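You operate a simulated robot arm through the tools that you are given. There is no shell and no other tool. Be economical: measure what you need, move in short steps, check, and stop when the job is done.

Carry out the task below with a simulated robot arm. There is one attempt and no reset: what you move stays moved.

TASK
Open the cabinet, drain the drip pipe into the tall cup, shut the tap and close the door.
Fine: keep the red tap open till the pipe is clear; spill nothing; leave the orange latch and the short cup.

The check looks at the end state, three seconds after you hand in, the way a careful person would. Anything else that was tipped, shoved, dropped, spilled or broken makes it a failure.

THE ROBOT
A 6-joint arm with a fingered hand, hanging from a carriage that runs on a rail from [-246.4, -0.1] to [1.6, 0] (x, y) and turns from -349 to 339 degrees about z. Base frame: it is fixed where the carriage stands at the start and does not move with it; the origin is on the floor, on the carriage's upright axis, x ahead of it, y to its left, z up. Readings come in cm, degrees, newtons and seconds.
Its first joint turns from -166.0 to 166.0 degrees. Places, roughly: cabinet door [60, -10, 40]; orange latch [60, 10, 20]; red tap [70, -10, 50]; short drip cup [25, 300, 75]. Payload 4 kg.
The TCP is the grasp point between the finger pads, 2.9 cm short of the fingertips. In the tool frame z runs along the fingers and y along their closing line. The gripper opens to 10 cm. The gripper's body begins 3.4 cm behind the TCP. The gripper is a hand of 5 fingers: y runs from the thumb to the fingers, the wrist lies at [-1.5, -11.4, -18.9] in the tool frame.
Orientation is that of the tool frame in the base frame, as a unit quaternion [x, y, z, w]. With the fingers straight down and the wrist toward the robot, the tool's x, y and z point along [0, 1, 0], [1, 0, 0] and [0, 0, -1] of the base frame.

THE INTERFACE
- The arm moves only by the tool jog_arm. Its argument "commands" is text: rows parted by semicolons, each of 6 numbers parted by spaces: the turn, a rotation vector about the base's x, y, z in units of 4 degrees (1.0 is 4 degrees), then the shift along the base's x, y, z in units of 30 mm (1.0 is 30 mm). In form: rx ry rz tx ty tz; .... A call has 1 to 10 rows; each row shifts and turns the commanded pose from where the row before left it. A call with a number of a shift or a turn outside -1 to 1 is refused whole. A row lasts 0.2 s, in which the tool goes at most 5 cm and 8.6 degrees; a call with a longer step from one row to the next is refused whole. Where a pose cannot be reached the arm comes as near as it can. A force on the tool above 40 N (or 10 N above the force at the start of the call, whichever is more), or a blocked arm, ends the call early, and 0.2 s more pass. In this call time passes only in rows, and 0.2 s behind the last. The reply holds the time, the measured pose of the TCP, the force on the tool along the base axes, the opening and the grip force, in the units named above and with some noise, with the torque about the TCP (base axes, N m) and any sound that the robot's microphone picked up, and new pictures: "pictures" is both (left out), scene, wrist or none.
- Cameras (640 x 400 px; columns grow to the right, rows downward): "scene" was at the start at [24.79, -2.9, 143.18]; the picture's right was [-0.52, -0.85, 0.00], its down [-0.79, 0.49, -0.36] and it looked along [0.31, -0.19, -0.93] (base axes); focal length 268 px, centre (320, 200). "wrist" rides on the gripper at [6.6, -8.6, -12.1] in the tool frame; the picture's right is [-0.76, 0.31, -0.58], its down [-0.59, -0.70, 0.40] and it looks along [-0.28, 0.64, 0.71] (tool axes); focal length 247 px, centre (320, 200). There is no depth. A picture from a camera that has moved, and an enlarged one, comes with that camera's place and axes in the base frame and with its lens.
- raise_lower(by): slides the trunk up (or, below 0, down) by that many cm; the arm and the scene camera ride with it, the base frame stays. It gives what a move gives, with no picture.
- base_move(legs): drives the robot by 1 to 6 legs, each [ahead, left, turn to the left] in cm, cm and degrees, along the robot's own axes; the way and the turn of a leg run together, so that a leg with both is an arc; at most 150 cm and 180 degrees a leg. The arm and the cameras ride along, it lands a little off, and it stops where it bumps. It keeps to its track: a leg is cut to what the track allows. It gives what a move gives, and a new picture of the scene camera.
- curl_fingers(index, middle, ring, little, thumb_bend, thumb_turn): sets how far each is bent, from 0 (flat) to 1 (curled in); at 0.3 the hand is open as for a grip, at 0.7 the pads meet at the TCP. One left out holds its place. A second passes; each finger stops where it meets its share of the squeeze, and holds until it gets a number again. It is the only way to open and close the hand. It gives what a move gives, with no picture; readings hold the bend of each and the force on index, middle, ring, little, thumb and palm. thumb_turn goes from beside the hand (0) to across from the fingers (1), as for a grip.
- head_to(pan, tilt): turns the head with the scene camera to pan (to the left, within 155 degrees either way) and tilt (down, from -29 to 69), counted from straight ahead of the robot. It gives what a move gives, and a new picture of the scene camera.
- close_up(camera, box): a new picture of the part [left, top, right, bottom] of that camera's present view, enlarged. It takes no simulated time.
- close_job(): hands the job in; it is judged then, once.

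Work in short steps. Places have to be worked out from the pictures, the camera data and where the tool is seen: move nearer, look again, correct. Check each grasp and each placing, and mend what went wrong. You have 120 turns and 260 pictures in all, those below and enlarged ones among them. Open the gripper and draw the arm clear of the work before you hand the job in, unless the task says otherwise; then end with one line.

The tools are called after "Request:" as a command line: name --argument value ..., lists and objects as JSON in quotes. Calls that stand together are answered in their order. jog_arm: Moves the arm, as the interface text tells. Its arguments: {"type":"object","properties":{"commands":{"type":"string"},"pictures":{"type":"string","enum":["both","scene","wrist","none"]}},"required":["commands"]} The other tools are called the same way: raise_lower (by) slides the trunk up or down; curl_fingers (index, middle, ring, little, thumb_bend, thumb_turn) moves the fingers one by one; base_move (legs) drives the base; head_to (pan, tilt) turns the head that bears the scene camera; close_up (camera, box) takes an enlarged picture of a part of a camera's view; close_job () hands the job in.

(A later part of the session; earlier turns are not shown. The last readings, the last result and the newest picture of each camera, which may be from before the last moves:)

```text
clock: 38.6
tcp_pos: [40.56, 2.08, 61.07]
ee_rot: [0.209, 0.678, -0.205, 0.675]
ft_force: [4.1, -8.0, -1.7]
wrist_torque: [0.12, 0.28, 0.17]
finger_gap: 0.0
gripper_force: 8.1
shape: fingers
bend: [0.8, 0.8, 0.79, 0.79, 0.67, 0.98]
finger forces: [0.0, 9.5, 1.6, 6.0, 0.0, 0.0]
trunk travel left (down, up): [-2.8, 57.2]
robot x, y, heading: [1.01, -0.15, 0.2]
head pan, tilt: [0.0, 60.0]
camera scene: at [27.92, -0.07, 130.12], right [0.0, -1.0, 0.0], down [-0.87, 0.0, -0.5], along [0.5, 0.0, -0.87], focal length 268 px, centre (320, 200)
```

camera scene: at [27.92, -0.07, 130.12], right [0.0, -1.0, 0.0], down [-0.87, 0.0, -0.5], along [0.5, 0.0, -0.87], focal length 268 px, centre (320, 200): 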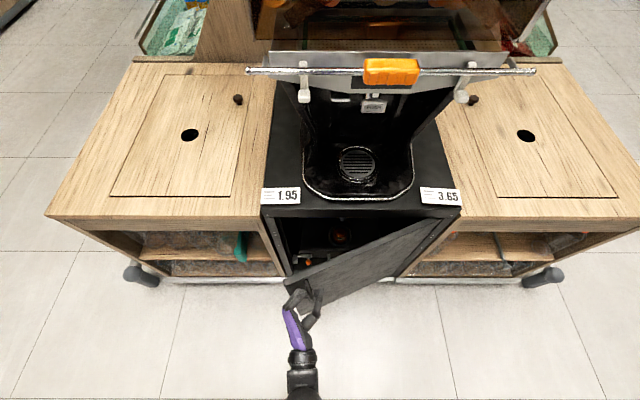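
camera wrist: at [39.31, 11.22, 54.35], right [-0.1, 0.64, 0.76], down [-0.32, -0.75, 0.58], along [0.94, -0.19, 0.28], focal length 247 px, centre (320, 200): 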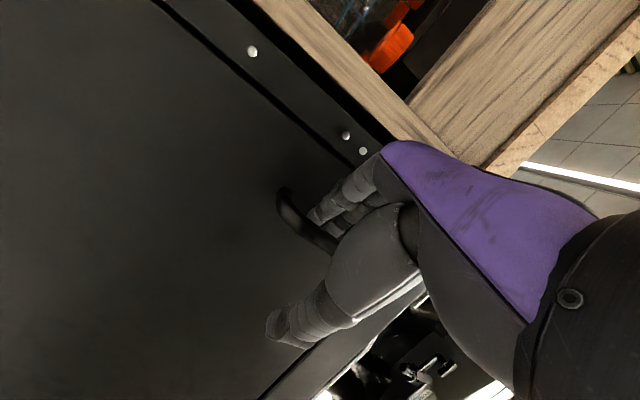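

Door is about 25° open with orange items visible inside. I release the handle, slide the hand out to the left, and will push the door from its inner edge.

Request:
curl_fingers --index 0.4 --middle 0.4 --ring 0.4 --little 0.4 --thumb_bend 0.3

Request:
jog_arm --commands "0 0 0 -0.3 0.5 0; 0 0 0 -0.4 0.6 0; 0 0 0 -0.5 0.6 0; 0 0 0 -0.4 0.8 0; 0 0 0 -0.3 0.8 0" --pictures "scene"

```text
clock: 39.6
tcp_pos: [40.6, 2.39, 61.07]
ee_rot: [0.208, 0.678, -0.204, 0.675]
ft_force: [-0.6, 0.3, 0.1]
wrist_torque: [-0.03, 0.03, 0.01]
finger_gap: 8.72
gripper_force: 0.3
shape: fingers
bend: [0.4, 0.4, 0.4, 0.4, 0.3, 0.98]
finger forces: [0.4, 0.0, 0.1, 0.1, 0.0, 0.0]
trunk travel left (down, up): [-2.8, 57.2]
robot x, y, heading: [1.48, -0.28, 0.2]
head pan, tilt: [0.0, 60.0]
```

```text
clock: 40.8
tcp_pos: [35.03, 12.35, 61.14]
ee_rot: [0.209, 0.678, -0.203, 0.675]
ft_force: [0.2, -0.2, 0.6]
wrist_torque: [0.01, 0.0, -0.02]
finger_gap: 8.72
gripper_force: 0.1
shape: fingers
bend: [0.4, 0.4, 0.4, 0.4, 0.3, 0.98]
finger forces: [0.0, 0.0, 0.0, 0.0, 0.1, 0.0]
trunk travel left (down, up): [-2.8, 57.2]
robot x, y, heading: [1.15, -0.11, 0.1]
head pan, tilt: [0.0, 60.0]
camera scene: at [27.91, 0.15, 130.12], right [0.0, -1.0, 0.0], down [-0.87, 0.0, -0.5], along [0.5, 0.0, -0.87], focal length 268 px, centre (320, 200)
```

scene: 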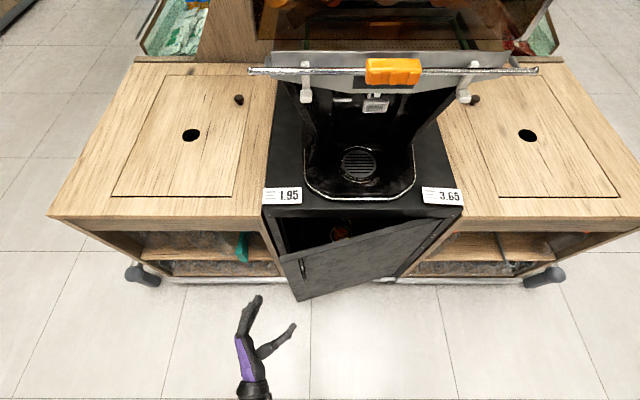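

The door stays ajar (edge near [47, 9.5]). I hook the fingers behind its free edge from the left and pull.

Request:
jog_arm --commands "0 0 0 0.8 0.1 -0.2; 0 0 0 0.8 0.1 -0.2; 0 0 0 0.8 0 -0.2; 0 0 0 0.8 0 -0.2; 0 0 0 0.6 0 -0.2; 0 0 0 0 -0.6 0; 0 0 0 0 -0.6 0; 0 0 0 0 -0.5 0" --pictures "both"

```text
clock: 42.6
tcp_pos: [46.03, 8.92, 58.15]
ee_rot: [0.209, 0.679, -0.2, 0.675]
ft_force: [-13.1, 29.5, 6.8]
wrist_torque: [-0.44, 0.33, -1.68]
finger_gap: 8.36
gripper_force: 21.9
shape: fingers
bend: [0.4, 0.4, 0.4, 0.4, 0.33, 1.0]
finger forces: [0.0, 0.1, 0.0, 0.1, 43.3, 0.0]
trunk travel left (down, up): [-2.8, 57.2]
robot x, y, heading: [0.9, -0.06, 0.1]
head pan, tilt: [0.0, 60.0]
camera scene: at [27.69, 0.61, 130.07], right [0.0, -1.0, -0.01], down [-0.87, 0.0, -0.5], along [0.5, 0.01, -0.87], focal length 268 px, centre (320, 200)
camera wrist: at [31.24, 8.37, 51.57], right [-0.31, 0.56, 0.77], down [-0.05, -0.81, 0.58], along [0.95, 0.14, 0.28], focal length 247 px, centre (320, 200)
```

scene: 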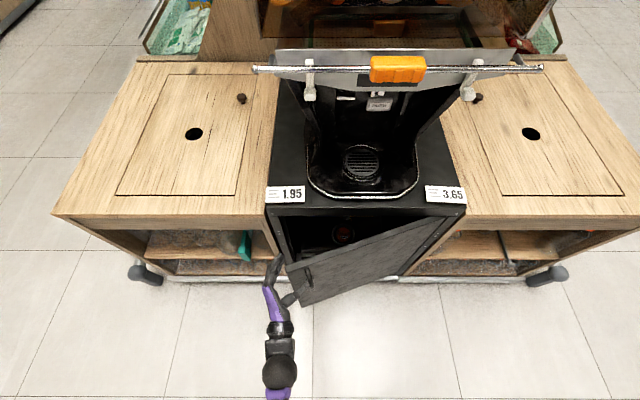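
wrist: 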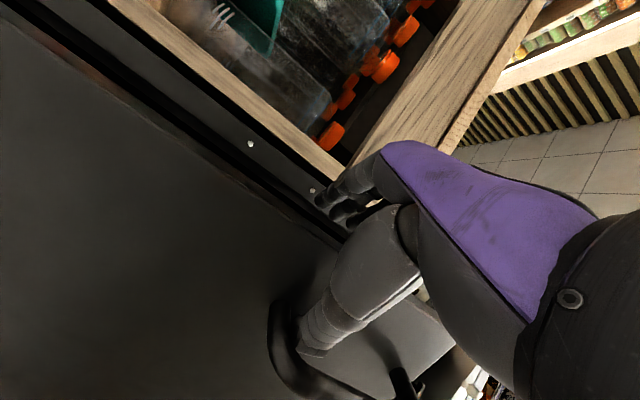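

The thumb hits the handle. I step back left, fold the thumb beside the hand, and continue in.

Request:
jog_arm --commands "0 0 0 0 0.6 0; 0 0 0 -0.4 0.6 0" --pictures "none"

Request:
curl_fingers --thumb_turn 0 --thumb_bend 0

Request:
jog_arm --commands "0 0 0 0.4 0 0; 0 0 0 0.1 -0.5 0; 0 0 0 0 -0.5 0; 0 0 0 0 -0.5 0; 0 0 0 0 -0.5 0" --pictures "both"

```text
clock: 43.2
tcp_pos: [45.09, 11.45, 58.02]
ee_rot: [0.209, 0.679, -0.205, 0.674]
ft_force: [0.1, 0.9, 0.5]
wrist_torque: [0.0, 0.0, 0.0]
finger_gap: 8.74
gripper_force: 0.1
shape: fingers
bend: [0.4, 0.4, 0.4, 0.4, 0.3, 0.98]
finger forces: [0.0, 0.1, 0.1, 0.1, 0.0, 0.0]
trunk travel left (down, up): [-2.8, 57.2]
robot x, y, heading: [1.13, -0.0, 0.1]
head pan, tilt: [0.0, 60.0]
```

```text
clock: 44.2
tcp_pos: [45.19, 11.63, 58.06]
ee_rot: [0.208, 0.678, -0.204, 0.675]
ft_force: [0.2, -0.6, 0.4]
wrist_torque: [-0.01, 0.0, 0.02]
finger_gap: 13.93
gripper_force: 0.0
shape: fingers
bend: [0.4, 0.4, 0.4, 0.4, 0.0, 0.0]
finger forces: [0.1, 0.1, 0.1, 0.1, 0.1, 0.0]
trunk travel left (down, up): [-2.8, 57.2]
robot x, y, heading: [1.5, 0.03, 0.0]
head pan, tilt: [0.0, 60.0]
```

```text
clock: 45.4
tcp_pos: [46.53, 5.57, 58.01]
ee_rot: [0.209, 0.677, -0.204, 0.675]
ft_force: [-0.3, 3.1, -1.2]
wrist_torque: [-0.18, -0.05, -0.03]
finger_gap: 13.96
gripper_force: 1.4
shape: fingers
bend: [0.4, 0.4, 0.4, 0.39, 0.0, 0.0]
finger forces: [0.0, 0.0, 0.0, 2.8, 0.1, 0.1]
trunk travel left (down, up): [-2.8, 57.2]
robot x, y, heading: [1.3, 0.27, 0.2]
head pan, tilt: [0.0, 60.0]
camera scene: at [27.86, 0.21, 130.11], right [0.0, -1.0, 0.0], down [-0.87, 0.0, -0.5], along [0.5, 0.0, -0.87], focal length 268 px, centre (320, 200)
camera wrist: at [31.86, 5.1, 51.42], right [-0.31, 0.57, 0.76], down [-0.06, -0.81, 0.58], along [0.95, 0.13, 0.28], focal length 247 px, centre (320, 200)
```

scene: 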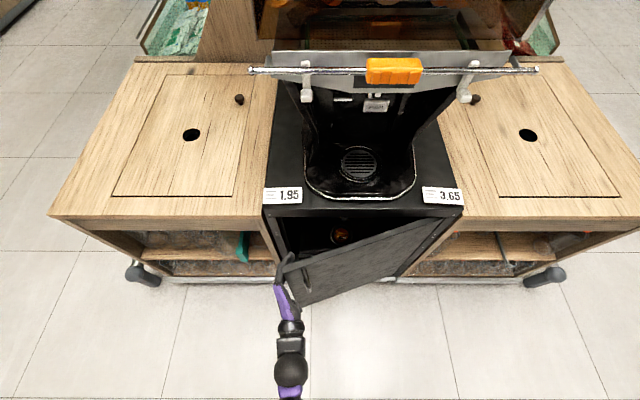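
wrist: 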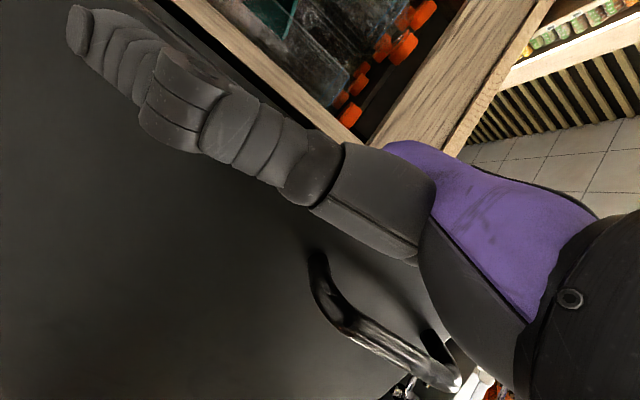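

The fingers are at the door edge. I pull back along the arc and check.

Request:
jog_arm --commands "0 0 0 -0.4 -0.1 0; 0 0 0 -0.5 -0.1 0; 0 0 0.4 -0.5 -0.1 0; 0 0 0.4 -0.5 -0.15 0; 0 0 0.4 -0.5 -0.2 0; 0 0 0.4 -0.5 -0.2 0" --pictures "scene"

```text
clock: 46.8
tcp_pos: [37.75, 3.05, 57.88]
ee_rot: [0.171, 0.688, -0.166, 0.685]
ft_force: [-0.5, -0.1, -0.3]
wrist_torque: [0.02, 0.0, -0.04]
finger_gap: 13.91
gripper_force: 0.1
shape: fingers
bend: [0.4, 0.4, 0.4, 0.4, 0.0, 0.0]
finger forces: [0.0, 0.0, 0.0, 0.0, 0.0, 0.0]
trunk travel left (down, up): [-2.8, 57.2]
robot x, y, heading: [1.0, -0.37, -0.1]
head pan, tilt: [0.0, 60.0]
camera scene: at [27.85, 0.13, 130.1], right [0.0, -1.0, 0.0], down [-0.87, 0.0, -0.5], along [0.5, 0.0, -0.87], focal length 268 px, centre (320, 200)
```

scene: 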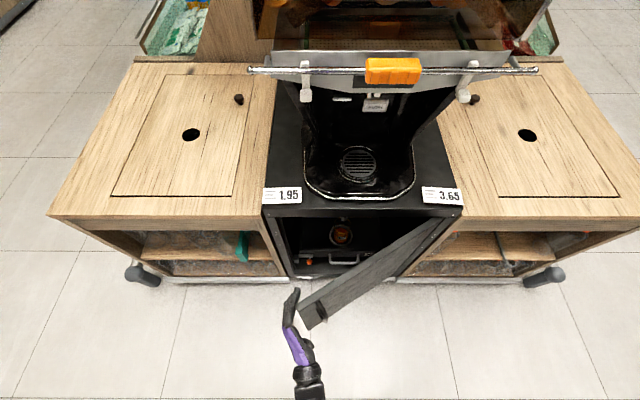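

Door swung further (about 30°). I sweep the fingers right along its inner face to push it open.

Request:
jog_arm --commands "0 0 0 0.5 0 0; 0 0 0 0 -0.6 0; 0 0 0.5 -0.2 -0.6 0; 0 0 0.5 -0.3 -0.6 0; 0 0 0.5 -0.3 -0.6 0; 0 0 0.5 -0.3 -0.6 0; 0 0 0.5 -0.3 -0.6 0; 0 0 0.5 -0.3 -0.6 0" --pictures "scene"

```text
clock: 47.7
tcp_pos: [38.04, 0.47, 57.87]
ee_rot: [0.15, 0.697, -0.141, 0.687]
ft_force: [-11.1, 16.3, 3.0]
wrist_torque: [-0.7, -0.42, -0.29]
finger_gap: 13.94
gripper_force: 8.9
shape: fingers
bend: [0.4, 0.4, 0.4, 0.39, 0.0, 0.0]
finger forces: [0.0, 0.0, 0.0, 16.2, 0.0, 1.9]
trunk travel left (down, up): [-2.8, 57.2]
robot x, y, heading: [1.06, 0.24, 0.4]
head pan, tilt: [0.0, 60.0]
stopped in row 4: the force on the tool passed its limit at 44 N (the readings are from after the stop); the commanded pose is now the measured one
camera scene: at [27.67, 0.38, 130.06], right [0.0, -1.0, 0.0], down [-0.87, 0.0, -0.5], along [0.5, 0.0, -0.87], focal length 268 px, centre (320, 200)
```

scene: 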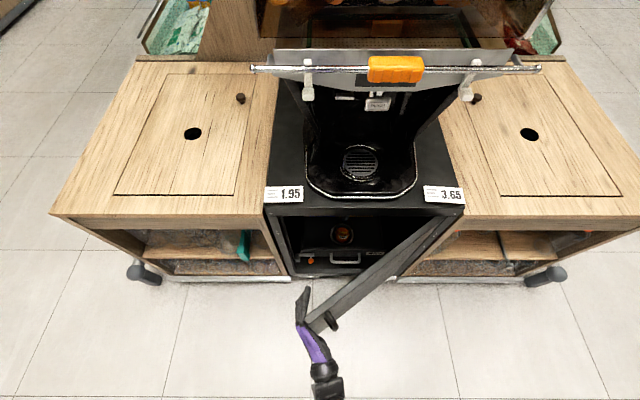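

The palm met the edge radially. I move along the door's tangent (back and right) instead.

Request:
jog_arm --commands "0 0 0 -0.2 0.3 0; 0 0 0.6 -0.6 -0.2 0; 0 0 0.6 -0.6 -0.35 0; 0 0 0.6 -0.6 -0.4 0; 0 0 0.6 -0.6 -0.4 0; 0 0 0.6 -0.6 -0.45 0; 0 0 0.6 -0.5 -0.45 0" --pictures "scene"

```text
clock: 49.3
tcp_pos: [36.38, 0.11, 57.79]
ee_rot: [0.063, 0.709, -0.054, 0.7]
ft_force: [-18.8, 23.2, 7.9]
wrist_torque: [-0.87, -0.27, -1.3]
finger_gap: 13.92
gripper_force: 13.4
shape: fingers
bend: [0.4, 0.4, 0.4, 0.4, 0.0, 0.0]
finger forces: [0.0, 0.0, 0.0, 0.1, 0.0, 26.4]
out of reach, approached as far as the arm can: row 4, 5, 6, 7
trunk travel left (down, up): [-2.8, 57.2]
robot x, y, heading: [0.79, -0.21, 0.7]
head pan, tilt: [0.0, 60.0]
camera scene: at [27.52, 0.56, 130.05], right [0.0, -1.0, 0.0], down [-0.87, 0.0, -0.5], along [0.5, 0.01, -0.87], focal length 268 px, centre (320, 200)
```

scene: 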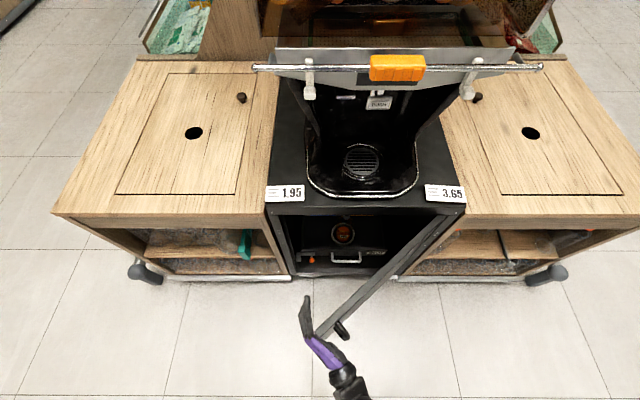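

Now about 40° open and the arm is at its near limit. I move the hand left clear of the edge and drive the base back 30 cm.

Request:
jog_arm --commands "0 0 0 0 0.8 0; 0 0 0 0 0.8 0; 0 0 0 0 0.8 0" --pictures "none"

Request:
base_move --legs '[[-30, 0, 0]]'

```text
clock: 50.1
tcp_pos: [36.84, 6.27, 58.14]
ee_rot: [0.063, 0.707, -0.059, 0.702]
ft_force: [0.4, -0.2, 0.8]
wrist_torque: [-0.02, 0.0, 0.0]
finger_gap: 13.92
gripper_force: 0.0
shape: fingers
bend: [0.4, 0.4, 0.4, 0.4, 0.0, 0.0]
finger forces: [0.1, 0.0, 0.0, 0.1, 0.0, 0.1]
trunk travel left (down, up): [-2.8, 57.2]
robot x, y, heading: [1.18, 0.06, 0.2]
head pan, tilt: [0.0, 60.0]
```

```text
clock: 52.1
tcp_pos: [7.19, 6.32, 58.04]
ee_rot: [0.065, 0.708, -0.058, 0.701]
ft_force: [0.1, 0.3, -0.4]
wrist_torque: [-0.02, 0.02, -0.03]
finger_gap: 13.91
gripper_force: 0.1
shape: fingers
bend: [0.4, 0.4, 0.4, 0.4, 0.0, 0.0]
finger forces: [0.2, 0.0, 0.0, 0.1, 0.0, 0.0]
trunk travel left (down, up): [-2.8, 57.2]
robot x, y, heading: [-28.33, -0.22, 0.4]
head pan, tilt: [0.0, 60.0]
camera scene: at [-1.87, 0.12, 130.1], right [0.0, -1.0, 0.0], down [-0.87, 0.0, -0.5], along [0.5, 0.0, -0.87], focal length 268 px, centre (320, 200)
```

scene: 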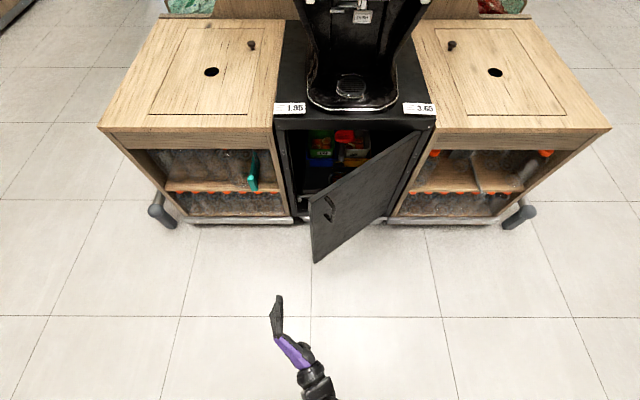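

I move the base 12 cm forward, then reach past the door's edge and sweep right.

Request:
base_move --legs '[[12, 0, 0]]'

Request:
jog_arm --commands "0 0 0 0.9 0.1 0; 0 0 0 0.9 0.1 0; 0 0 0 0.9 0.1 0; 0 0 0 0.9 0.1 0; 0 0 0 0.9 0 0; 0 0 0 0.9 0 0; 0 0 0 0.6 0 0" --pictures "scene"

```text
clock: 53.4
tcp_pos: [19.33, 6.28, 58.03]
ee_rot: [0.064, 0.708, -0.057, 0.701]
ft_force: [0.6, -0.5, 0.2]
wrist_torque: [-0.04, -0.01, -0.01]
finger_gap: 13.93
gripper_force: 0.1
shape: fingers
bend: [0.4, 0.4, 0.4, 0.4, 0.0, 0.0]
finger forces: [0.0, 0.1, 0.1, 0.1, 0.1, 0.0]
trunk travel left (down, up): [-2.8, 57.2]
robot x, y, heading: [-16.92, -0.09, 0.2]
head pan, tilt: [0.0, 60.0]
camera scene: at [10.22, 0.12, 130.14], right [0.0, -1.0, 0.0], down [-0.87, 0.0, -0.5], along [0.5, 0.0, -0.87], focal length 268 px, centre (320, 200)
```

scene: 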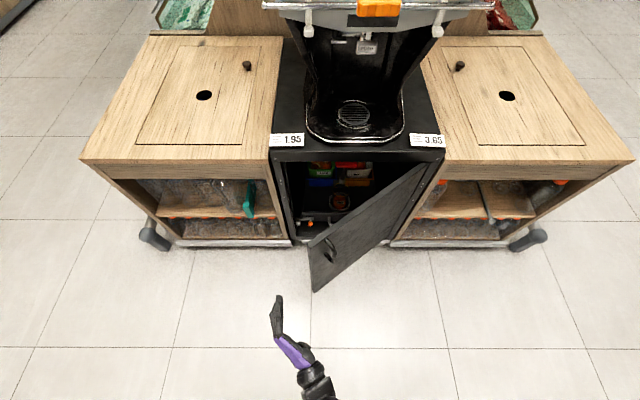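

```text
clock: 55.0
tcp_pos: [37.36, 7.41, 58.0]
ee_rot: [0.065, 0.707, -0.058, 0.701]
ft_force: [1.1, 0.5, -1.0]
wrist_torque: [0.01, -0.01, 0.01]
finger_gap: 13.92
gripper_force: 0.1
shape: fingers
bend: [0.4, 0.4, 0.4, 0.4, 0.0, 0.0]
finger forces: [0.1, 0.0, 0.0, 0.1, 0.0, 0.0]
trunk travel left (down, up): [-2.8, 57.2]
robot x, y, heading: [-16.85, -0.25, 0.1]
head pan, tilt: [0.0, 60.0]
camera scene: at [10.18, 0.11, 130.13], right [0.0, -1.0, 0.0], down [-0.87, 0.0, -0.5], along [0.5, 0.0, -0.87], focal length 268 px, centre (320, 200)
```

scene: 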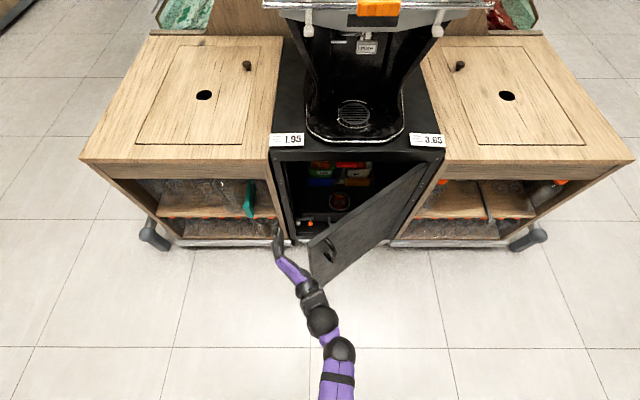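

I angle the hand right so the fingers reach behind the edge, then pull along the tangent.

Request:
jog_arm --commands "0 0 -1 0 0.1 0; 0 0 -1 0 0.1 0; 0 0 -1 0 0 0; 0 0 -1 0 0 0; 0 0 -1 0 0 0; 0 0 -1 0 0 0; 0 0 -1 0 0 0; 0 0 -1 0 0 0; 0 0 -1 0 0 0; 0 0 -1 0 0 0" --pictures "none"

Request:
jog_arm --commands "0 0 0 0 -0.6 0; 0 0 0 0 -0.6 0; 0 0 0 -0.3 -0.6 0; 0 0 0 -0.6 -0.4 0; 0 0 0 -0.6 -0.4 0; 0 0 0.5 -0.6 -0.4 0; 0 0 0.5 -0.6 -0.4 0; 0 0 0.5 -0.6 -0.4 0" --pictures "scene"

```text
clock: 57.2
tcp_pos: [37.28, 8.16, 58.15]
ee_rot: [0.303, 0.643, -0.294, 0.639]
ft_force: [-0.3, -0.5, 0.1]
wrist_torque: [0.01, 0.0, 0.02]
finger_gap: 13.93
gripper_force: 0.0
shape: fingers
bend: [0.4, 0.4, 0.4, 0.4, 0.0, 0.0]
finger forces: [0.0, 0.0, 0.1, 0.1, 0.1, 0.0]
trunk travel left (down, up): [-2.8, 57.2]
robot x, y, heading: [-16.43, -0.59, -0.3]
head pan, tilt: [0.0, 60.0]
```

```text
clock: 59.0
tcp_pos: [27.05, -3.27, 57.88]
ee_rot: [0.268, 0.658, -0.261, 0.654]
ft_force: [-0.9, 0.7, 0.5]
wrist_torque: [0.01, 0.0, 0.01]
finger_gap: 13.92
gripper_force: 0.1
shape: fingers
bend: [0.4, 0.4, 0.4, 0.4, 0.0, 0.0]
finger forces: [0.0, 0.1, 0.0, 0.0, 0.0, 0.0]
trunk travel left (down, up): [-2.8, 57.2]
robot x, y, heading: [-16.59, 0.25, 0.2]
head pan, tilt: [0.0, 60.0]
camera scene: at [10.07, 0.09, 130.09], right [0.0, -1.0, 0.0], down [-0.87, 0.0, -0.5], along [0.5, 0.0, -0.87], focal length 268 px, centre (320, 200)
```

scene: 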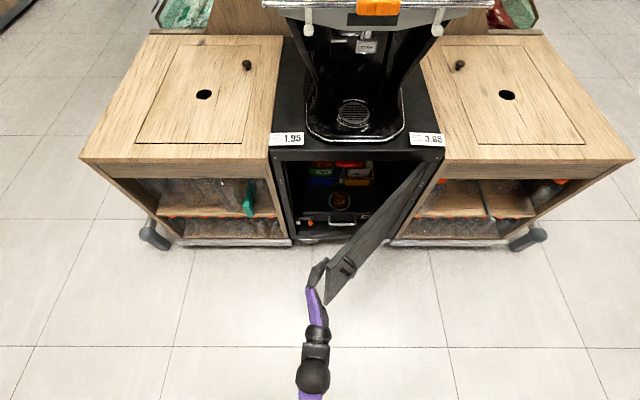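

It works; door about 50° open. I continue the push along the arc.

Request:
jog_arm --commands "0 0 0 0.2 -0.5 0; 0 0 0.3 -0.4 -0.6 0; 0 0 0.4 -0.4 -0.6 0; 0 0 0.5 -0.4 -0.63 0; 0 0 0.5 -0.4 -0.63 0; 0 0 0.5 -0.35 -0.65 0; 0 0 0.5 -0.3 -0.65 0; 0 0 0.5 -0.3 -0.65 0; 0 0 0.5 -0.25 -0.65 0; 0 0 0.5 -0.2 -0.65 0" --pictures "scene"

```text
clock: 61.2
tcp_pos: [20.42, -21.9, 58.11]
ee_rot: [0.17, 0.69, -0.165, 0.684]
ft_force: [0.9, -0.7, -0.4]
wrist_torque: [0.03, 0.04, 0.02]
finger_gap: 13.89
gripper_force: 0.0
shape: fingers
bend: [0.4, 0.4, 0.4, 0.4, 0.0, 0.0]
finger forces: [0.0, 0.1, 0.0, 0.1, 0.1, 0.1]
out of reach, approached as far as the arm can: row 10
trunk travel left (down, up): [-2.8, 57.2]
robot x, y, heading: [-16.53, -0.01, 0.2]
head pan, tilt: [0.0, 60.0]
camera scene: at [10.21, 0.04, 130.13], right [0.0, -1.0, 0.0], down [-0.87, 0.0, -0.5], along [0.5, 0.0, -0.87], focal length 268 px, centre (320, 200)
```

scene: 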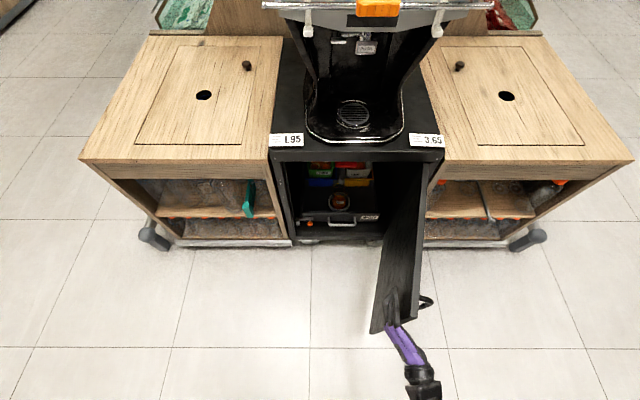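

Door is about 75–80° open, good. I bring the hand out to the left and drive back for a view into the cabinet.

Request:
jog_arm --commands "0 0 0 0 0.8 0; 0 0 0 -0.3 0.9 0; 0 0 0 -0.3 0.9 0; 0 0 0 -0.3 0.9 0; 0 0 0 -0.3 0.9 0" --pictures "none"

Request:
base_move --legs '[[-60, 0, 0]]'

Request:
head_to --pan -5 --tilt 35

Request:
close_up --camera "scene" --box '[240, 150, 400, 250]'

```text
clock: 62.4
tcp_pos: [16.62, -8.35, 58.1]
ee_rot: [0.17, 0.69, -0.163, 0.685]
ft_force: [-0.1, 0.4, 0.1]
wrist_torque: [0.01, -0.04, -0.03]
finger_gap: 13.93
gripper_force: 0.0
shape: fingers
bend: [0.4, 0.4, 0.4, 0.4, 0.0, 0.0]
finger forces: [0.1, 0.0, 0.0, 0.0, 0.1, 0.0]
trunk travel left (down, up): [-2.8, 57.2]
robot x, y, heading: [-16.39, 0.03, 0.6]
head pan, tilt: [0.0, 60.0]
```

```text
clock: 65.7
tcp_pos: [-42.99, -8.37, 57.99]
ee_rot: [0.169, 0.691, -0.161, 0.685]
ft_force: [-0.7, 0.3, 0.1]
wrist_torque: [-0.02, -0.01, 0.01]
finger_gap: 13.94
gripper_force: 0.1
shape: fingers
bend: [0.4, 0.4, 0.4, 0.4, 0.0, 0.0]
finger forces: [0.1, 0.0, 0.0, 0.1, 0.0, 0.1]
trunk travel left (down, up): [-2.8, 57.2]
robot x, y, heading: [-76.06, 0.15, 0.2]
head pan, tilt: [0.0, 60.0]
camera scene: at [-49.4, 0.08, 130.11], right [0.0, -1.0, 0.0], down [-0.87, 0.0, -0.5], along [0.5, 0.0, -0.87], focal length 268 px, centre (320, 200)
```

scene: 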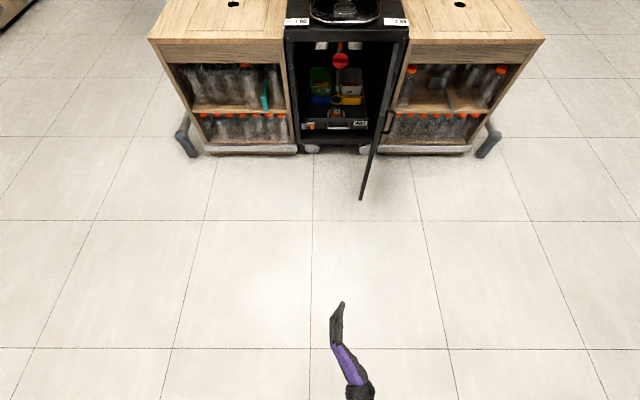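

```text
clock: 66.6
tcp_pos: [-42.88, -8.44, 58.03]
ee_rot: [0.17, 0.689, -0.162, 0.686]
ft_force: [0.6, 0.0, -0.4]
wrist_torque: [0.02, -0.01, -0.04]
finger_gap: 13.9
gripper_force: 0.0
shape: fingers
bend: [0.4, 0.4, 0.4, 0.4, 0.0, 0.0]
finger forces: [0.0, 0.1, 0.0, 0.0, 0.0, 0.1]
trunk travel left (down, up): [-2.8, 57.2]
robot x, y, heading: [-75.97, 0.12, 0.2]
head pan, tilt: [-5.0, 35.0]
camera scene: at [-47.27, -0.68, 133.54], right [-0.08, -1.0, 0.0], down [-0.57, 0.05, -0.82], along [0.82, -0.07, -0.57], focal length 268 px, centre (320, 200)
```

scene: 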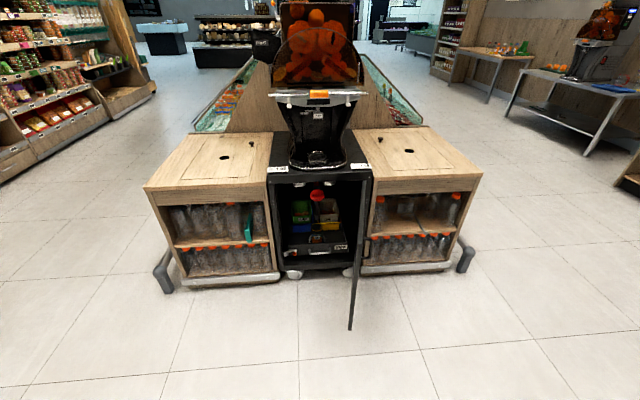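

```text
4.00 times, centred on (320, 200) of scene
camera zoom: at [-47.27, -0.68, 133.54], right [-0.08, -1.0, 0.0], down [-0.57, 0.05, -0.82], along [0.82, -0.07, -0.57], focal length 1070 px, centre (320, 200)
```

zoom: 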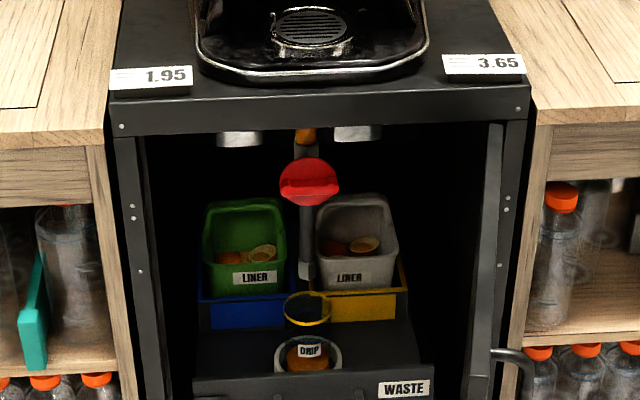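

Now the inside shows: a vertical pipe with a red tap, green/grey liner bins, and a "DRIP" vessel below. I look in more detail from farther back, at a shallower angle.

Request:
base_move --legs '[[-80, 0, 0]]'

Request:
head_to --pan -3 --tilt 25

Request:
close_up --camera "scene" --box '[280, 180, 360, 230]'

```text
clock: 71.0
tcp_pos: [-124.02, -8.85, 58.09]
ee_rot: [0.172, 0.689, -0.167, 0.684]
ft_force: [-0.1, -0.7, 0.0]
wrist_torque: [-0.01, -0.04, -0.01]
finger_gap: 13.94
gripper_force: 0.0
shape: fingers
bend: [0.4, 0.4, 0.4, 0.4, 0.0, 0.0]
finger forces: [0.0, 0.1, 0.0, 0.2, 0.1, 0.0]
trunk travel left (down, up): [-2.8, 57.2]
robot x, y, heading: [-157.26, -0.13, -0.4]
head pan, tilt: [-5.0, 35.0]
camera scene: at [-128.34, -1.01, 133.54], right [-0.1, -1.0, 0.0], down [-0.57, 0.05, -0.82], along [0.82, -0.08, -0.57], focal length 268 px, centre (320, 200)
```

scene: 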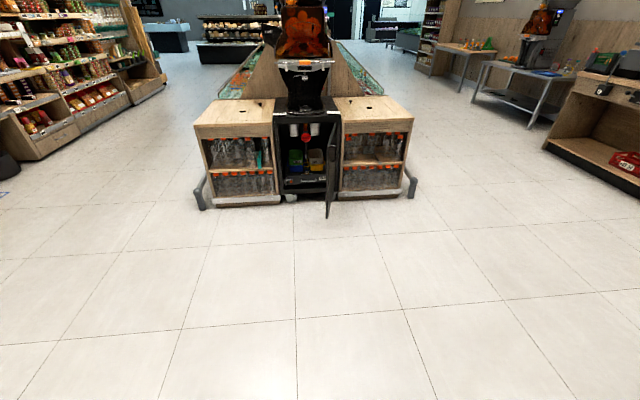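

```text
clock: 71.7
tcp_pos: [-124.0, -8.8, 58.16]
ee_rot: [0.173, 0.689, -0.167, 0.684]
ft_force: [-0.1, 0.6, -0.3]
wrist_torque: [-0.01, 0.01, -0.04]
finger_gap: 13.94
gripper_force: 0.0
shape: fingers
bend: [0.4, 0.4, 0.4, 0.4, 0.0, 0.0]
finger forces: [0.1, 0.0, 0.0, 0.0, 0.1, 0.0]
trunk travel left (down, up): [-2.8, 57.2]
robot x, y, heading: [-156.99, -0.38, -0.4]
head pan, tilt: [-3.0, 25.0]
camera scene: at [-127.89, -0.73, 135.12], right [-0.06, -1.0, 0.0], down [-0.42, 0.03, -0.91], along [0.9, -0.06, -0.42], focal length 268 px, centre (320, 200)
```

scene: 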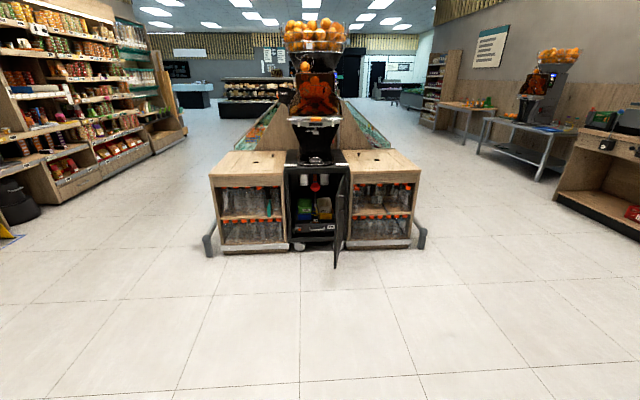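

```text
8.00 times, centred on (320, 205) of scene
camera zoom: at [-127.89, -0.73, 135.12], right [-0.06, -1.0, 0.0], down [-0.42, 0.03, -0.91], along [0.9, -0.06, -0.42], focal length 2140 px, centre (320, 160)
```

zoom: 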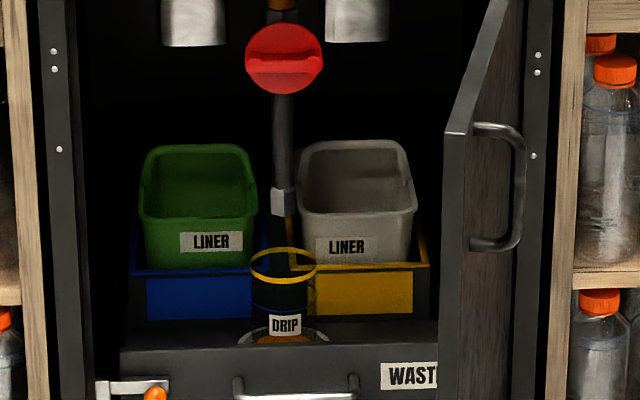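

The orange latch is on the WASTE drawer (leave it). The DRIP cup with yellow rim stands roughly under the pipe; the red tap's ridge is horizontal. I return near the cabinet and turn the wrist camera to look straight in.

Request:
base_move --legs '[[130, 0, 0]]'

Request:
jog_arm --commands "0 0 1 0 0.1 0; 0 0 1 0 0.1 0; 0 0 1 0 0.1 0; 0 0 1 0 0.1 0; 0 0 1 0 0.1 0; 0 0 1 0 0 0; 0 0 0.9 0 0 0; 1 1 -1 0 0 0; 1 1 -1 0 0 0; 1 1 -1 0 0 0" --pictures "none"

Request:
jog_arm --commands "1 1 -1 0 0 0; 1 1 -1 0 0 0; 1 1 -1 0 0 0; 1 1 -1 0 0 0; 1 1 -1 0 0 0; 1 1 -1 0 0 0; 0.32 0.32 -0.32 0 0 0" --pictures "wrist"

```text
clock: 78.2
tcp_pos: [5.33, -8.88, 58.04]
ee_rot: [0.174, 0.688, -0.165, 0.685]
ft_force: [-0.2, 0.6, 0.3]
wrist_torque: [-0.01, 0.02, 0.0]
finger_gap: 13.91
gripper_force: 0.0
shape: fingers
bend: [0.4, 0.4, 0.4, 0.4, 0.0, 0.0]
finger forces: [0.0, 0.1, 0.0, 0.1, 0.0, 0.0]
trunk travel left (down, up): [-2.8, 57.2]
robot x, y, heading: [-27.82, -0.17, -0.5]
head pan, tilt: [-3.0, 25.0]
camera scene: at [1.35, -0.73, 135.13], right [-0.06, -1.0, 0.0], down [-0.42, 0.03, -0.91], along [0.9, -0.06, -0.42], focal length 268 px, centre (320, 200)
```

scene: 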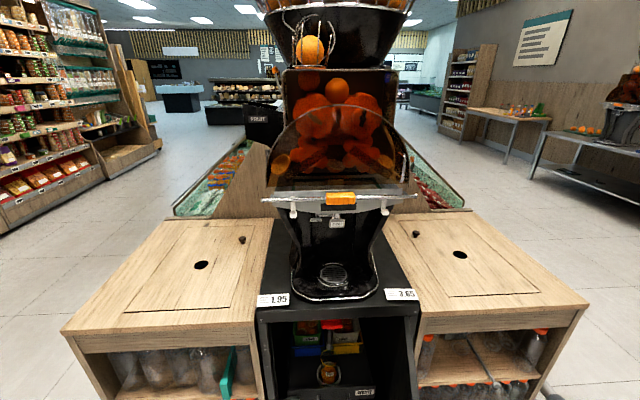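

```text
clock: 80.4
tcp_pos: [14.0, -1.76, 58.29]
ee_rot: [0.152, 0.772, 0.002, 0.617]
ft_force: [0.4, 0.7, 0.3]
wrist_torque: [-0.01, 0.03, 0.01]
finger_gap: 13.94
gripper_force: 0.0
shape: fingers
bend: [0.4, 0.4, 0.4, 0.4, 0.0, 0.0]
finger forces: [0.0, 0.0, 0.0, 0.1, 0.0, 0.1]
out of reach, approached as far as the arm can: row 1, 2, 3, 4, 5, 6, 7
trunk travel left (down, up): [-2.8, 57.2]
robot x, y, heading: [-27.88, 0.03, -0.7]
head pan, tilt: [-3.0, 25.0]
```

```text
clock: 82.0
tcp_pos: [13.95, -1.76, 58.22]
ee_rot: [0.441, 0.816, 0.003, 0.375]
ft_force: [-0.6, 0.8, -0.8]
wrist_torque: [0.0, -0.01, 0.0]
finger_gap: 13.96
gripper_force: 0.0
shape: fingers
bend: [0.4, 0.4, 0.4, 0.4, 0.0, 0.0]
finger forces: [0.0, 0.0, 0.0, 0.1, 0.1, 0.0]
trunk travel left (down, up): [-2.8, 57.2]
robot x, y, heading: [-27.99, 0.07, -0.4]
head pan, tilt: [-3.0, 25.0]
camera wrist: at [-1.67, 1.42, 60.07], right [0.12, -0.17, 0.98], down [-0.07, -0.98, -0.16], along [0.99, -0.04, -0.13], focal length 247 px, centre (320, 200)
```

wrist: 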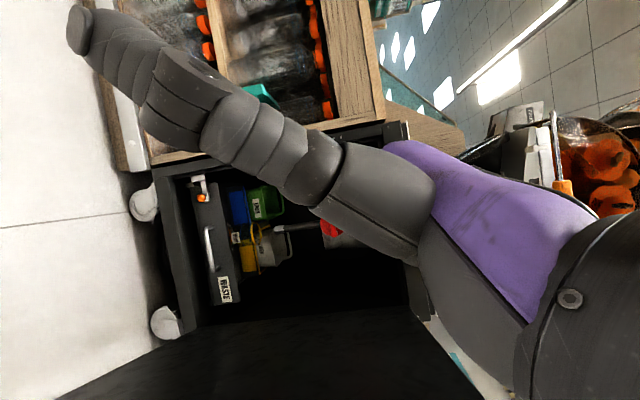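

The thumb occludes the view; I put it back across, drive forward a bit, and lower the hand for a proper look.

Request:
curl_fingers --index 0.3 --middle 0.3 --ring 0.3 --little 0.3 --thumb_bend 0.3 --thumb_turn 1

Request:
base_move --legs '[[15, 0, 0]]'

Request:
jog_arm --commands "0 0 0 0.3 -0.5 -0.8; 0 0 0 0.3 -0.5 -0.8; 0 0 0 0.3 -0.5 -0.8; 0 0 0 0.3 -0.5 -0.8; 0 0 0 0.3 -0.5 -0.8" --pictures "wrist"

Request:
close_up --camera "wrist" --box '[120, 60, 440, 260]'

```text
clock: 83.0
tcp_pos: [14.05, -1.97, 58.26]
ee_rot: [0.44, 0.816, 0.002, 0.374]
ft_force: [0.9, -0.5, -0.7]
wrist_torque: [-0.01, 0.03, 0.0]
finger_gap: 9.85
gripper_force: 0.2
shape: fingers
bend: [0.3, 0.3, 0.3, 0.3, 0.3, 0.97]
finger forces: [0.1, 0.0, 0.1, 0.1, 0.0, 0.0]
trunk travel left (down, up): [-2.8, 57.2]
robot x, y, heading: [-28.21, 0.13, -0.4]
head pan, tilt: [-3.0, 25.0]
```

```text
clock: 84.4
tcp_pos: [29.12, -1.72, 58.37]
ee_rot: [0.439, 0.816, 0.002, 0.376]
ft_force: [0.1, 0.0, -0.2]
wrist_torque: [0.0, 0.03, 0.02]
finger_gap: 9.84
gripper_force: 0.1
shape: fingers
bend: [0.3, 0.3, 0.3, 0.3, 0.3, 0.98]
finger forces: [0.1, 0.0, 0.0, 0.1, 0.1, 0.1]
trunk travel left (down, up): [-2.8, 57.2]
robot x, y, heading: [-12.9, 0.08, -0.4]
head pan, tilt: [-3.0, 25.0]
camera scene: at [16.4, -0.71, 135.14], right [-0.06, -1.0, 0.0], down [-0.42, 0.03, -0.91], along [0.9, -0.06, -0.42], focal length 268 px, centre (320, 200)
```

scene: 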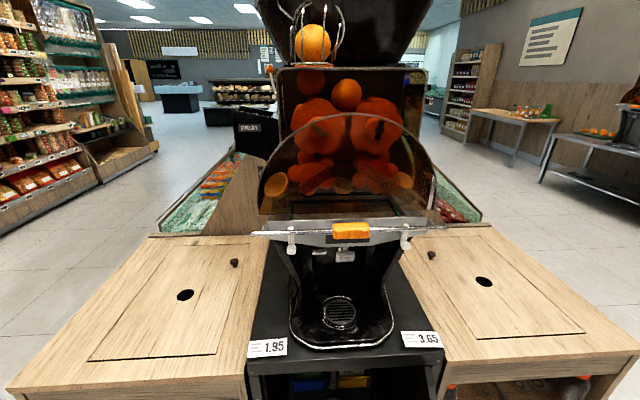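

```text
clock: 85.6
tcp_pos: [33.55, -9.53, 46.44]
ee_rot: [0.44, 0.816, 0.002, 0.375]
ft_force: [0.6, -0.5, -0.2]
wrist_torque: [0.0, -0.02, 0.03]
finger_gap: 9.87
gripper_force: 0.0
shape: fingers
bend: [0.3, 0.3, 0.3, 0.3, 0.3, 0.98]
finger forces: [0.0, 0.0, 0.0, 0.0, 0.1, 0.0]
trunk travel left (down, up): [-2.8, 57.2]
robot x, y, heading: [-12.9, 0.1, -0.4]
head pan, tilt: [-3.0, 25.0]
camera wrist: at [17.83, -6.25, 48.17], right [0.12, -0.17, 0.98], down [-0.06, -0.98, -0.16], along [0.99, -0.04, -0.12], focal length 247 px, centre (320, 200)
```

wrist: 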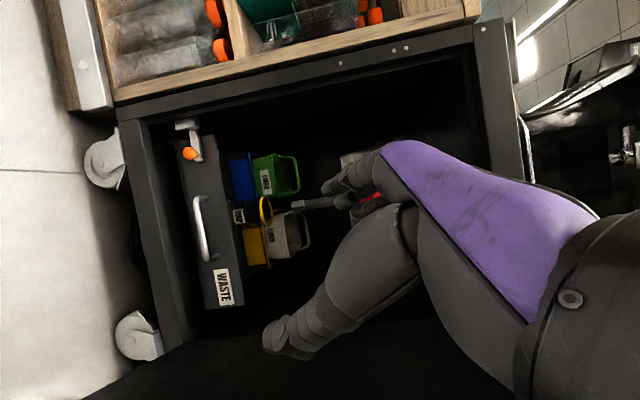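

```text
2.00 times, centred on (280, 160) of wrist
camera zoom: at [17.83, -6.25, 48.17], right [0.12, -0.17, 0.98], down [-0.06, -0.98, -0.16], along [0.99, -0.04, -0.12], focal length 494 px, centre (400, 280)
```

zoom: 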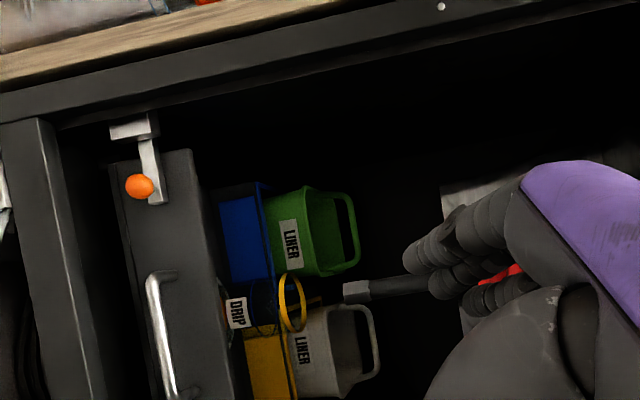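

The pipe tip is laterally right over the DRIP cup's rim. The tap is hidden by the fingers, so I raise the hand and look again.

Request:
jog_arm --commands "0 0 0 0.3 0 0.9; 0 0 0 0.3 0 0.9; 0 0 0 0.3 0 0.9; 0 0 0 0.3 0 0.9" --pictures "none"

Request:
close_up --camera "wrist" --box '[120, 100, 360, 250]'

```text
clock: 86.6
tcp_pos: [37.21, -9.52, 57.14]
ee_rot: [0.44, 0.816, 0.003, 0.375]
ft_force: [-0.1, 1.0, -0.4]
wrist_torque: [-0.03, -0.01, 0.0]
finger_gap: 9.89
gripper_force: 0.1
shape: fingers
bend: [0.3, 0.3, 0.3, 0.3, 0.3, 0.98]
finger forces: [0.0, 0.1, 0.0, 0.0, 0.0, 0.1]
trunk travel left (down, up): [-2.8, 57.2]
robot x, y, heading: [-13.04, -0.1, -0.2]
head pan, tilt: [-3.0, 25.0]
```

```text
2.67 times, centred on (240, 175) of wrist
camera zoom: at [21.48, -6.23, 58.96], right [0.12, -0.17, 0.98], down [-0.06, -0.98, -0.16], along [0.99, -0.04, -0.13], focal length 659 px, centre (533, 267)
```

zoom: 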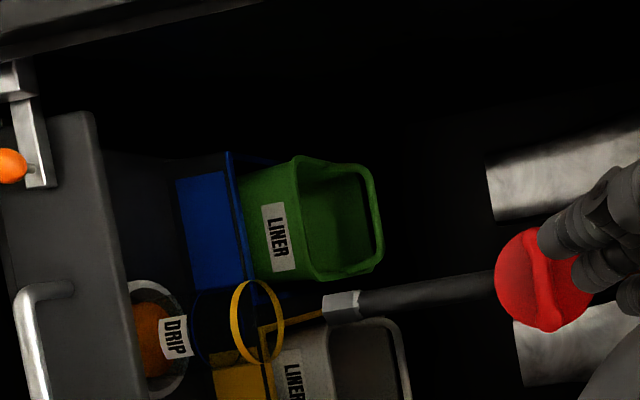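

Tap centre is at about [73, -9.6, 52.8] with ridge horizontal, and the cup is aligned under the pipe within ~1 cm. I turn the hand so it points straight in with the wrist above (better reach).

Request:
jog_arm --commands "-1 0 0.538 -0.1 0.2 0; -1 0 0.538 -0.1 0.2 0; -1 0 0.538 -0.1 0.2 0; -1 0 0.538 -0.1 0.2 0; -1 0 0.538 -0.1 0.2 0; -1 0 0.538 -0.1 0.2 0; -1 0 0.538 0 0.2 0; -1 0 0.538 0 0.2 0; -1 0 0.538 0 0 0; -1 0 0.538 0 0 0" --pictures "none"

Request:
jog_arm --commands "-1 0 0.538 0 0 0; -1 0 0.538 0 0 0; -1 0 0.538 0 0 0; -1 0 0.538 0 0 0; -1 0 0.538 0 0 0; -1 0 0.538 0 0 0; -1 0 0.538 0 0 0; -1 0 0.538 0 0 0; -1 0 0.538 0 0 0; -1 0 0.538 0 0 0" --pictures "none"

Request:
jog_arm --commands "-1 0 0.538 0 0 0; -1 0 0.538 0 0 0; -1 0 0.538 0 0 0; -1 0 0.538 0 0 0; -1 0 0.538 0 0 0; -1 0 0.538 0 0 0; -1 0 0.538 0 0 0; -1 0 0.538 0 0 0; -1 0 0.538 0 0 0; -1 0 0.538 0 0 0" --pictures "wrist"

```text
clock: 88.8
tcp_pos: [35.3, -4.48, 56.97]
ee_rot: [0.128, 0.834, -0.207, 0.495]
ft_force: [-0.6, 0.1, -0.3]
wrist_torque: [-0.02, -0.03, 0.03]
finger_gap: 9.9
gripper_force: 0.0
shape: fingers
bend: [0.3, 0.3, 0.3, 0.3, 0.3, 0.98]
finger forces: [0.0, 0.1, 0.0, 0.0, 0.0, 0.0]
trunk travel left (down, up): [-2.8, 57.2]
robot x, y, heading: [-12.84, 0.04, -0.4]
head pan, tilt: [-3.0, 25.0]
```

```text
clock: 91.0
tcp_pos: [35.36, -4.47, 57.04]
ee_rot: [-0.202, 0.722, -0.384, 0.538]
ft_force: [-0.9, -0.6, -0.7]
wrist_torque: [0.0, 0.01, 0.01]
finger_gap: 9.88
gripper_force: 0.1
shape: fingers
bend: [0.3, 0.3, 0.3, 0.3, 0.3, 0.98]
finger forces: [0.0, 0.0, 0.0, 0.0, 0.1, 0.0]
trunk travel left (down, up): [-2.8, 57.2]
robot x, y, heading: [-13.21, -0.26, -0.4]
head pan, tilt: [-3.0, 25.0]
```

```text
clock: 93.2
tcp_pos: [35.25, -4.87, 57.77]
ee_rot: [-0.47, 0.531, -0.486, 0.511]
ft_force: [-0.9, 0.3, 0.8]
wrist_torque: [-0.03, 0.0, 0.0]
finger_gap: 9.88
gripper_force: 0.0
shape: fingers
bend: [0.3, 0.3, 0.3, 0.3, 0.3, 0.98]
finger forces: [0.1, 0.0, 0.0, 0.0, 0.0, 0.0]
out of reach, approached as far as the arm can: row 9, 10
trunk travel left (down, up): [-2.8, 57.2]
robot x, y, heading: [-12.56, 0.06, -0.5]
head pan, tilt: [-3.0, 25.0]
camera wrist: at [23.04, -11.82, 65.77], right [-0.55, 0.8, -0.24], down [0.42, 0.51, 0.75], along [0.72, 0.31, -0.62], focal length 247 px, centre (320, 200)
```

wrist: 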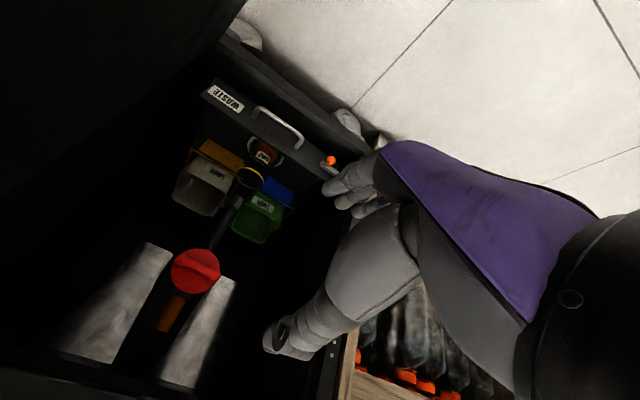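

Great view: tap, and an orange sight-piece of the pipe above it (the juice to drain). I drive forward and lower the trunk fully, then test reach.

Request:
base_move --legs '[[14, 0, 0]]'

Request:
raise_lower --by -2.7

Request:
jog_arm --commands "0 0 0 0.6 -0.3 0; 0 0 0 0.6 -0.3 0; 0 0 0 0.6 -0.3 0; 0 0 0 0.6 -0.3 0; 0 0 0 0.6 -0.1 0" --pictures "wrist"

```text
clock: 94.5
tcp_pos: [49.18, -4.96, 57.78]
ee_rot: [-0.469, 0.532, -0.487, 0.51]
ft_force: [0.2, -0.3, 0.7]
wrist_torque: [-0.02, 0.0, 0.01]
finger_gap: 9.92
gripper_force: 0.1
shape: fingers
bend: [0.3, 0.3, 0.3, 0.3, 0.3, 0.98]
finger forces: [0.0, 0.0, 0.1, 0.0, 0.0, 0.0]
trunk travel left (down, up): [-2.8, 57.2]
robot x, y, heading: [1.0, 0.24, -0.5]
head pan, tilt: [-3.0, 25.0]
camera scene: at [30.19, -0.75, 135.14], right [-0.06, -1.0, 0.0], down [-0.42, 0.03, -0.91], along [0.9, -0.06, -0.42], focal length 268 px, centre (320, 200)
```

scene: 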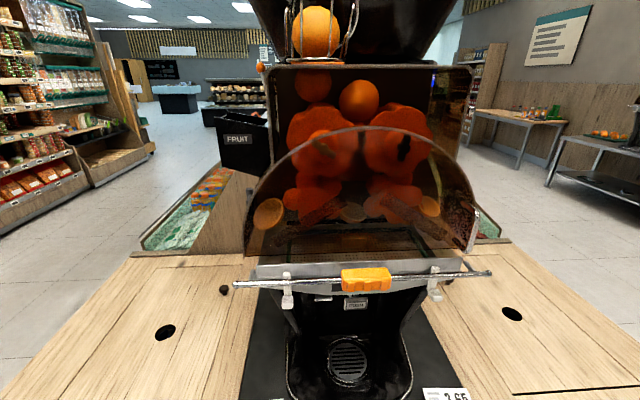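

```text
clock: 95.2
tcp_pos: [49.08, -4.94, 54.98]
ee_rot: [-0.47, 0.532, -0.486, 0.51]
ft_force: [0.0, 0.1, -0.6]
wrist_torque: [-0.03, -0.01, 0.0]
finger_gap: 9.87
gripper_force: 0.1
shape: fingers
bend: [0.3, 0.3, 0.3, 0.3, 0.3, 0.98]
finger forces: [0.0, 0.1, 0.1, 0.0, 0.1, 0.1]
trunk travel left (down, up): [-0.1, 59.9]
robot x, y, heading: [1.02, -0.13, -0.4]
head pan, tilt: [-3.0, 25.0]
```

```text
clock: 96.4
tcp_pos: [58.23, -8.82, 54.93]
ee_rot: [-0.47, 0.53, -0.487, 0.511]
ft_force: [0.1, 0.6, -0.8]
wrist_torque: [0.0, 0.02, 0.03]
finger_gap: 9.85
gripper_force: 0.1
shape: fingers
bend: [0.3, 0.3, 0.3, 0.3, 0.3, 0.98]
finger forces: [0.0, 0.0, 0.0, 0.0, 0.0, 0.0]
trunk travel left (down, up): [-0.1, 59.9]
robot x, y, heading: [0.67, -0.31, -0.7]
head pan, tilt: [-3.0, 25.0]
camera wrist: at [46.0, -15.88, 62.98], right [-0.55, 0.8, -0.24], down [0.42, 0.51, 0.75], along [0.72, 0.31, -0.62], focal length 247 px, centre (320, 200)
```

wrist: 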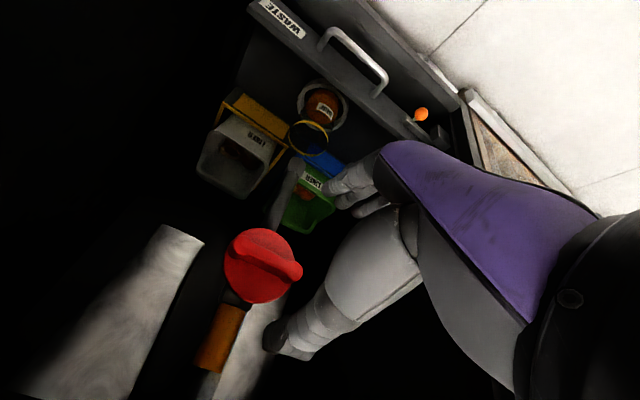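

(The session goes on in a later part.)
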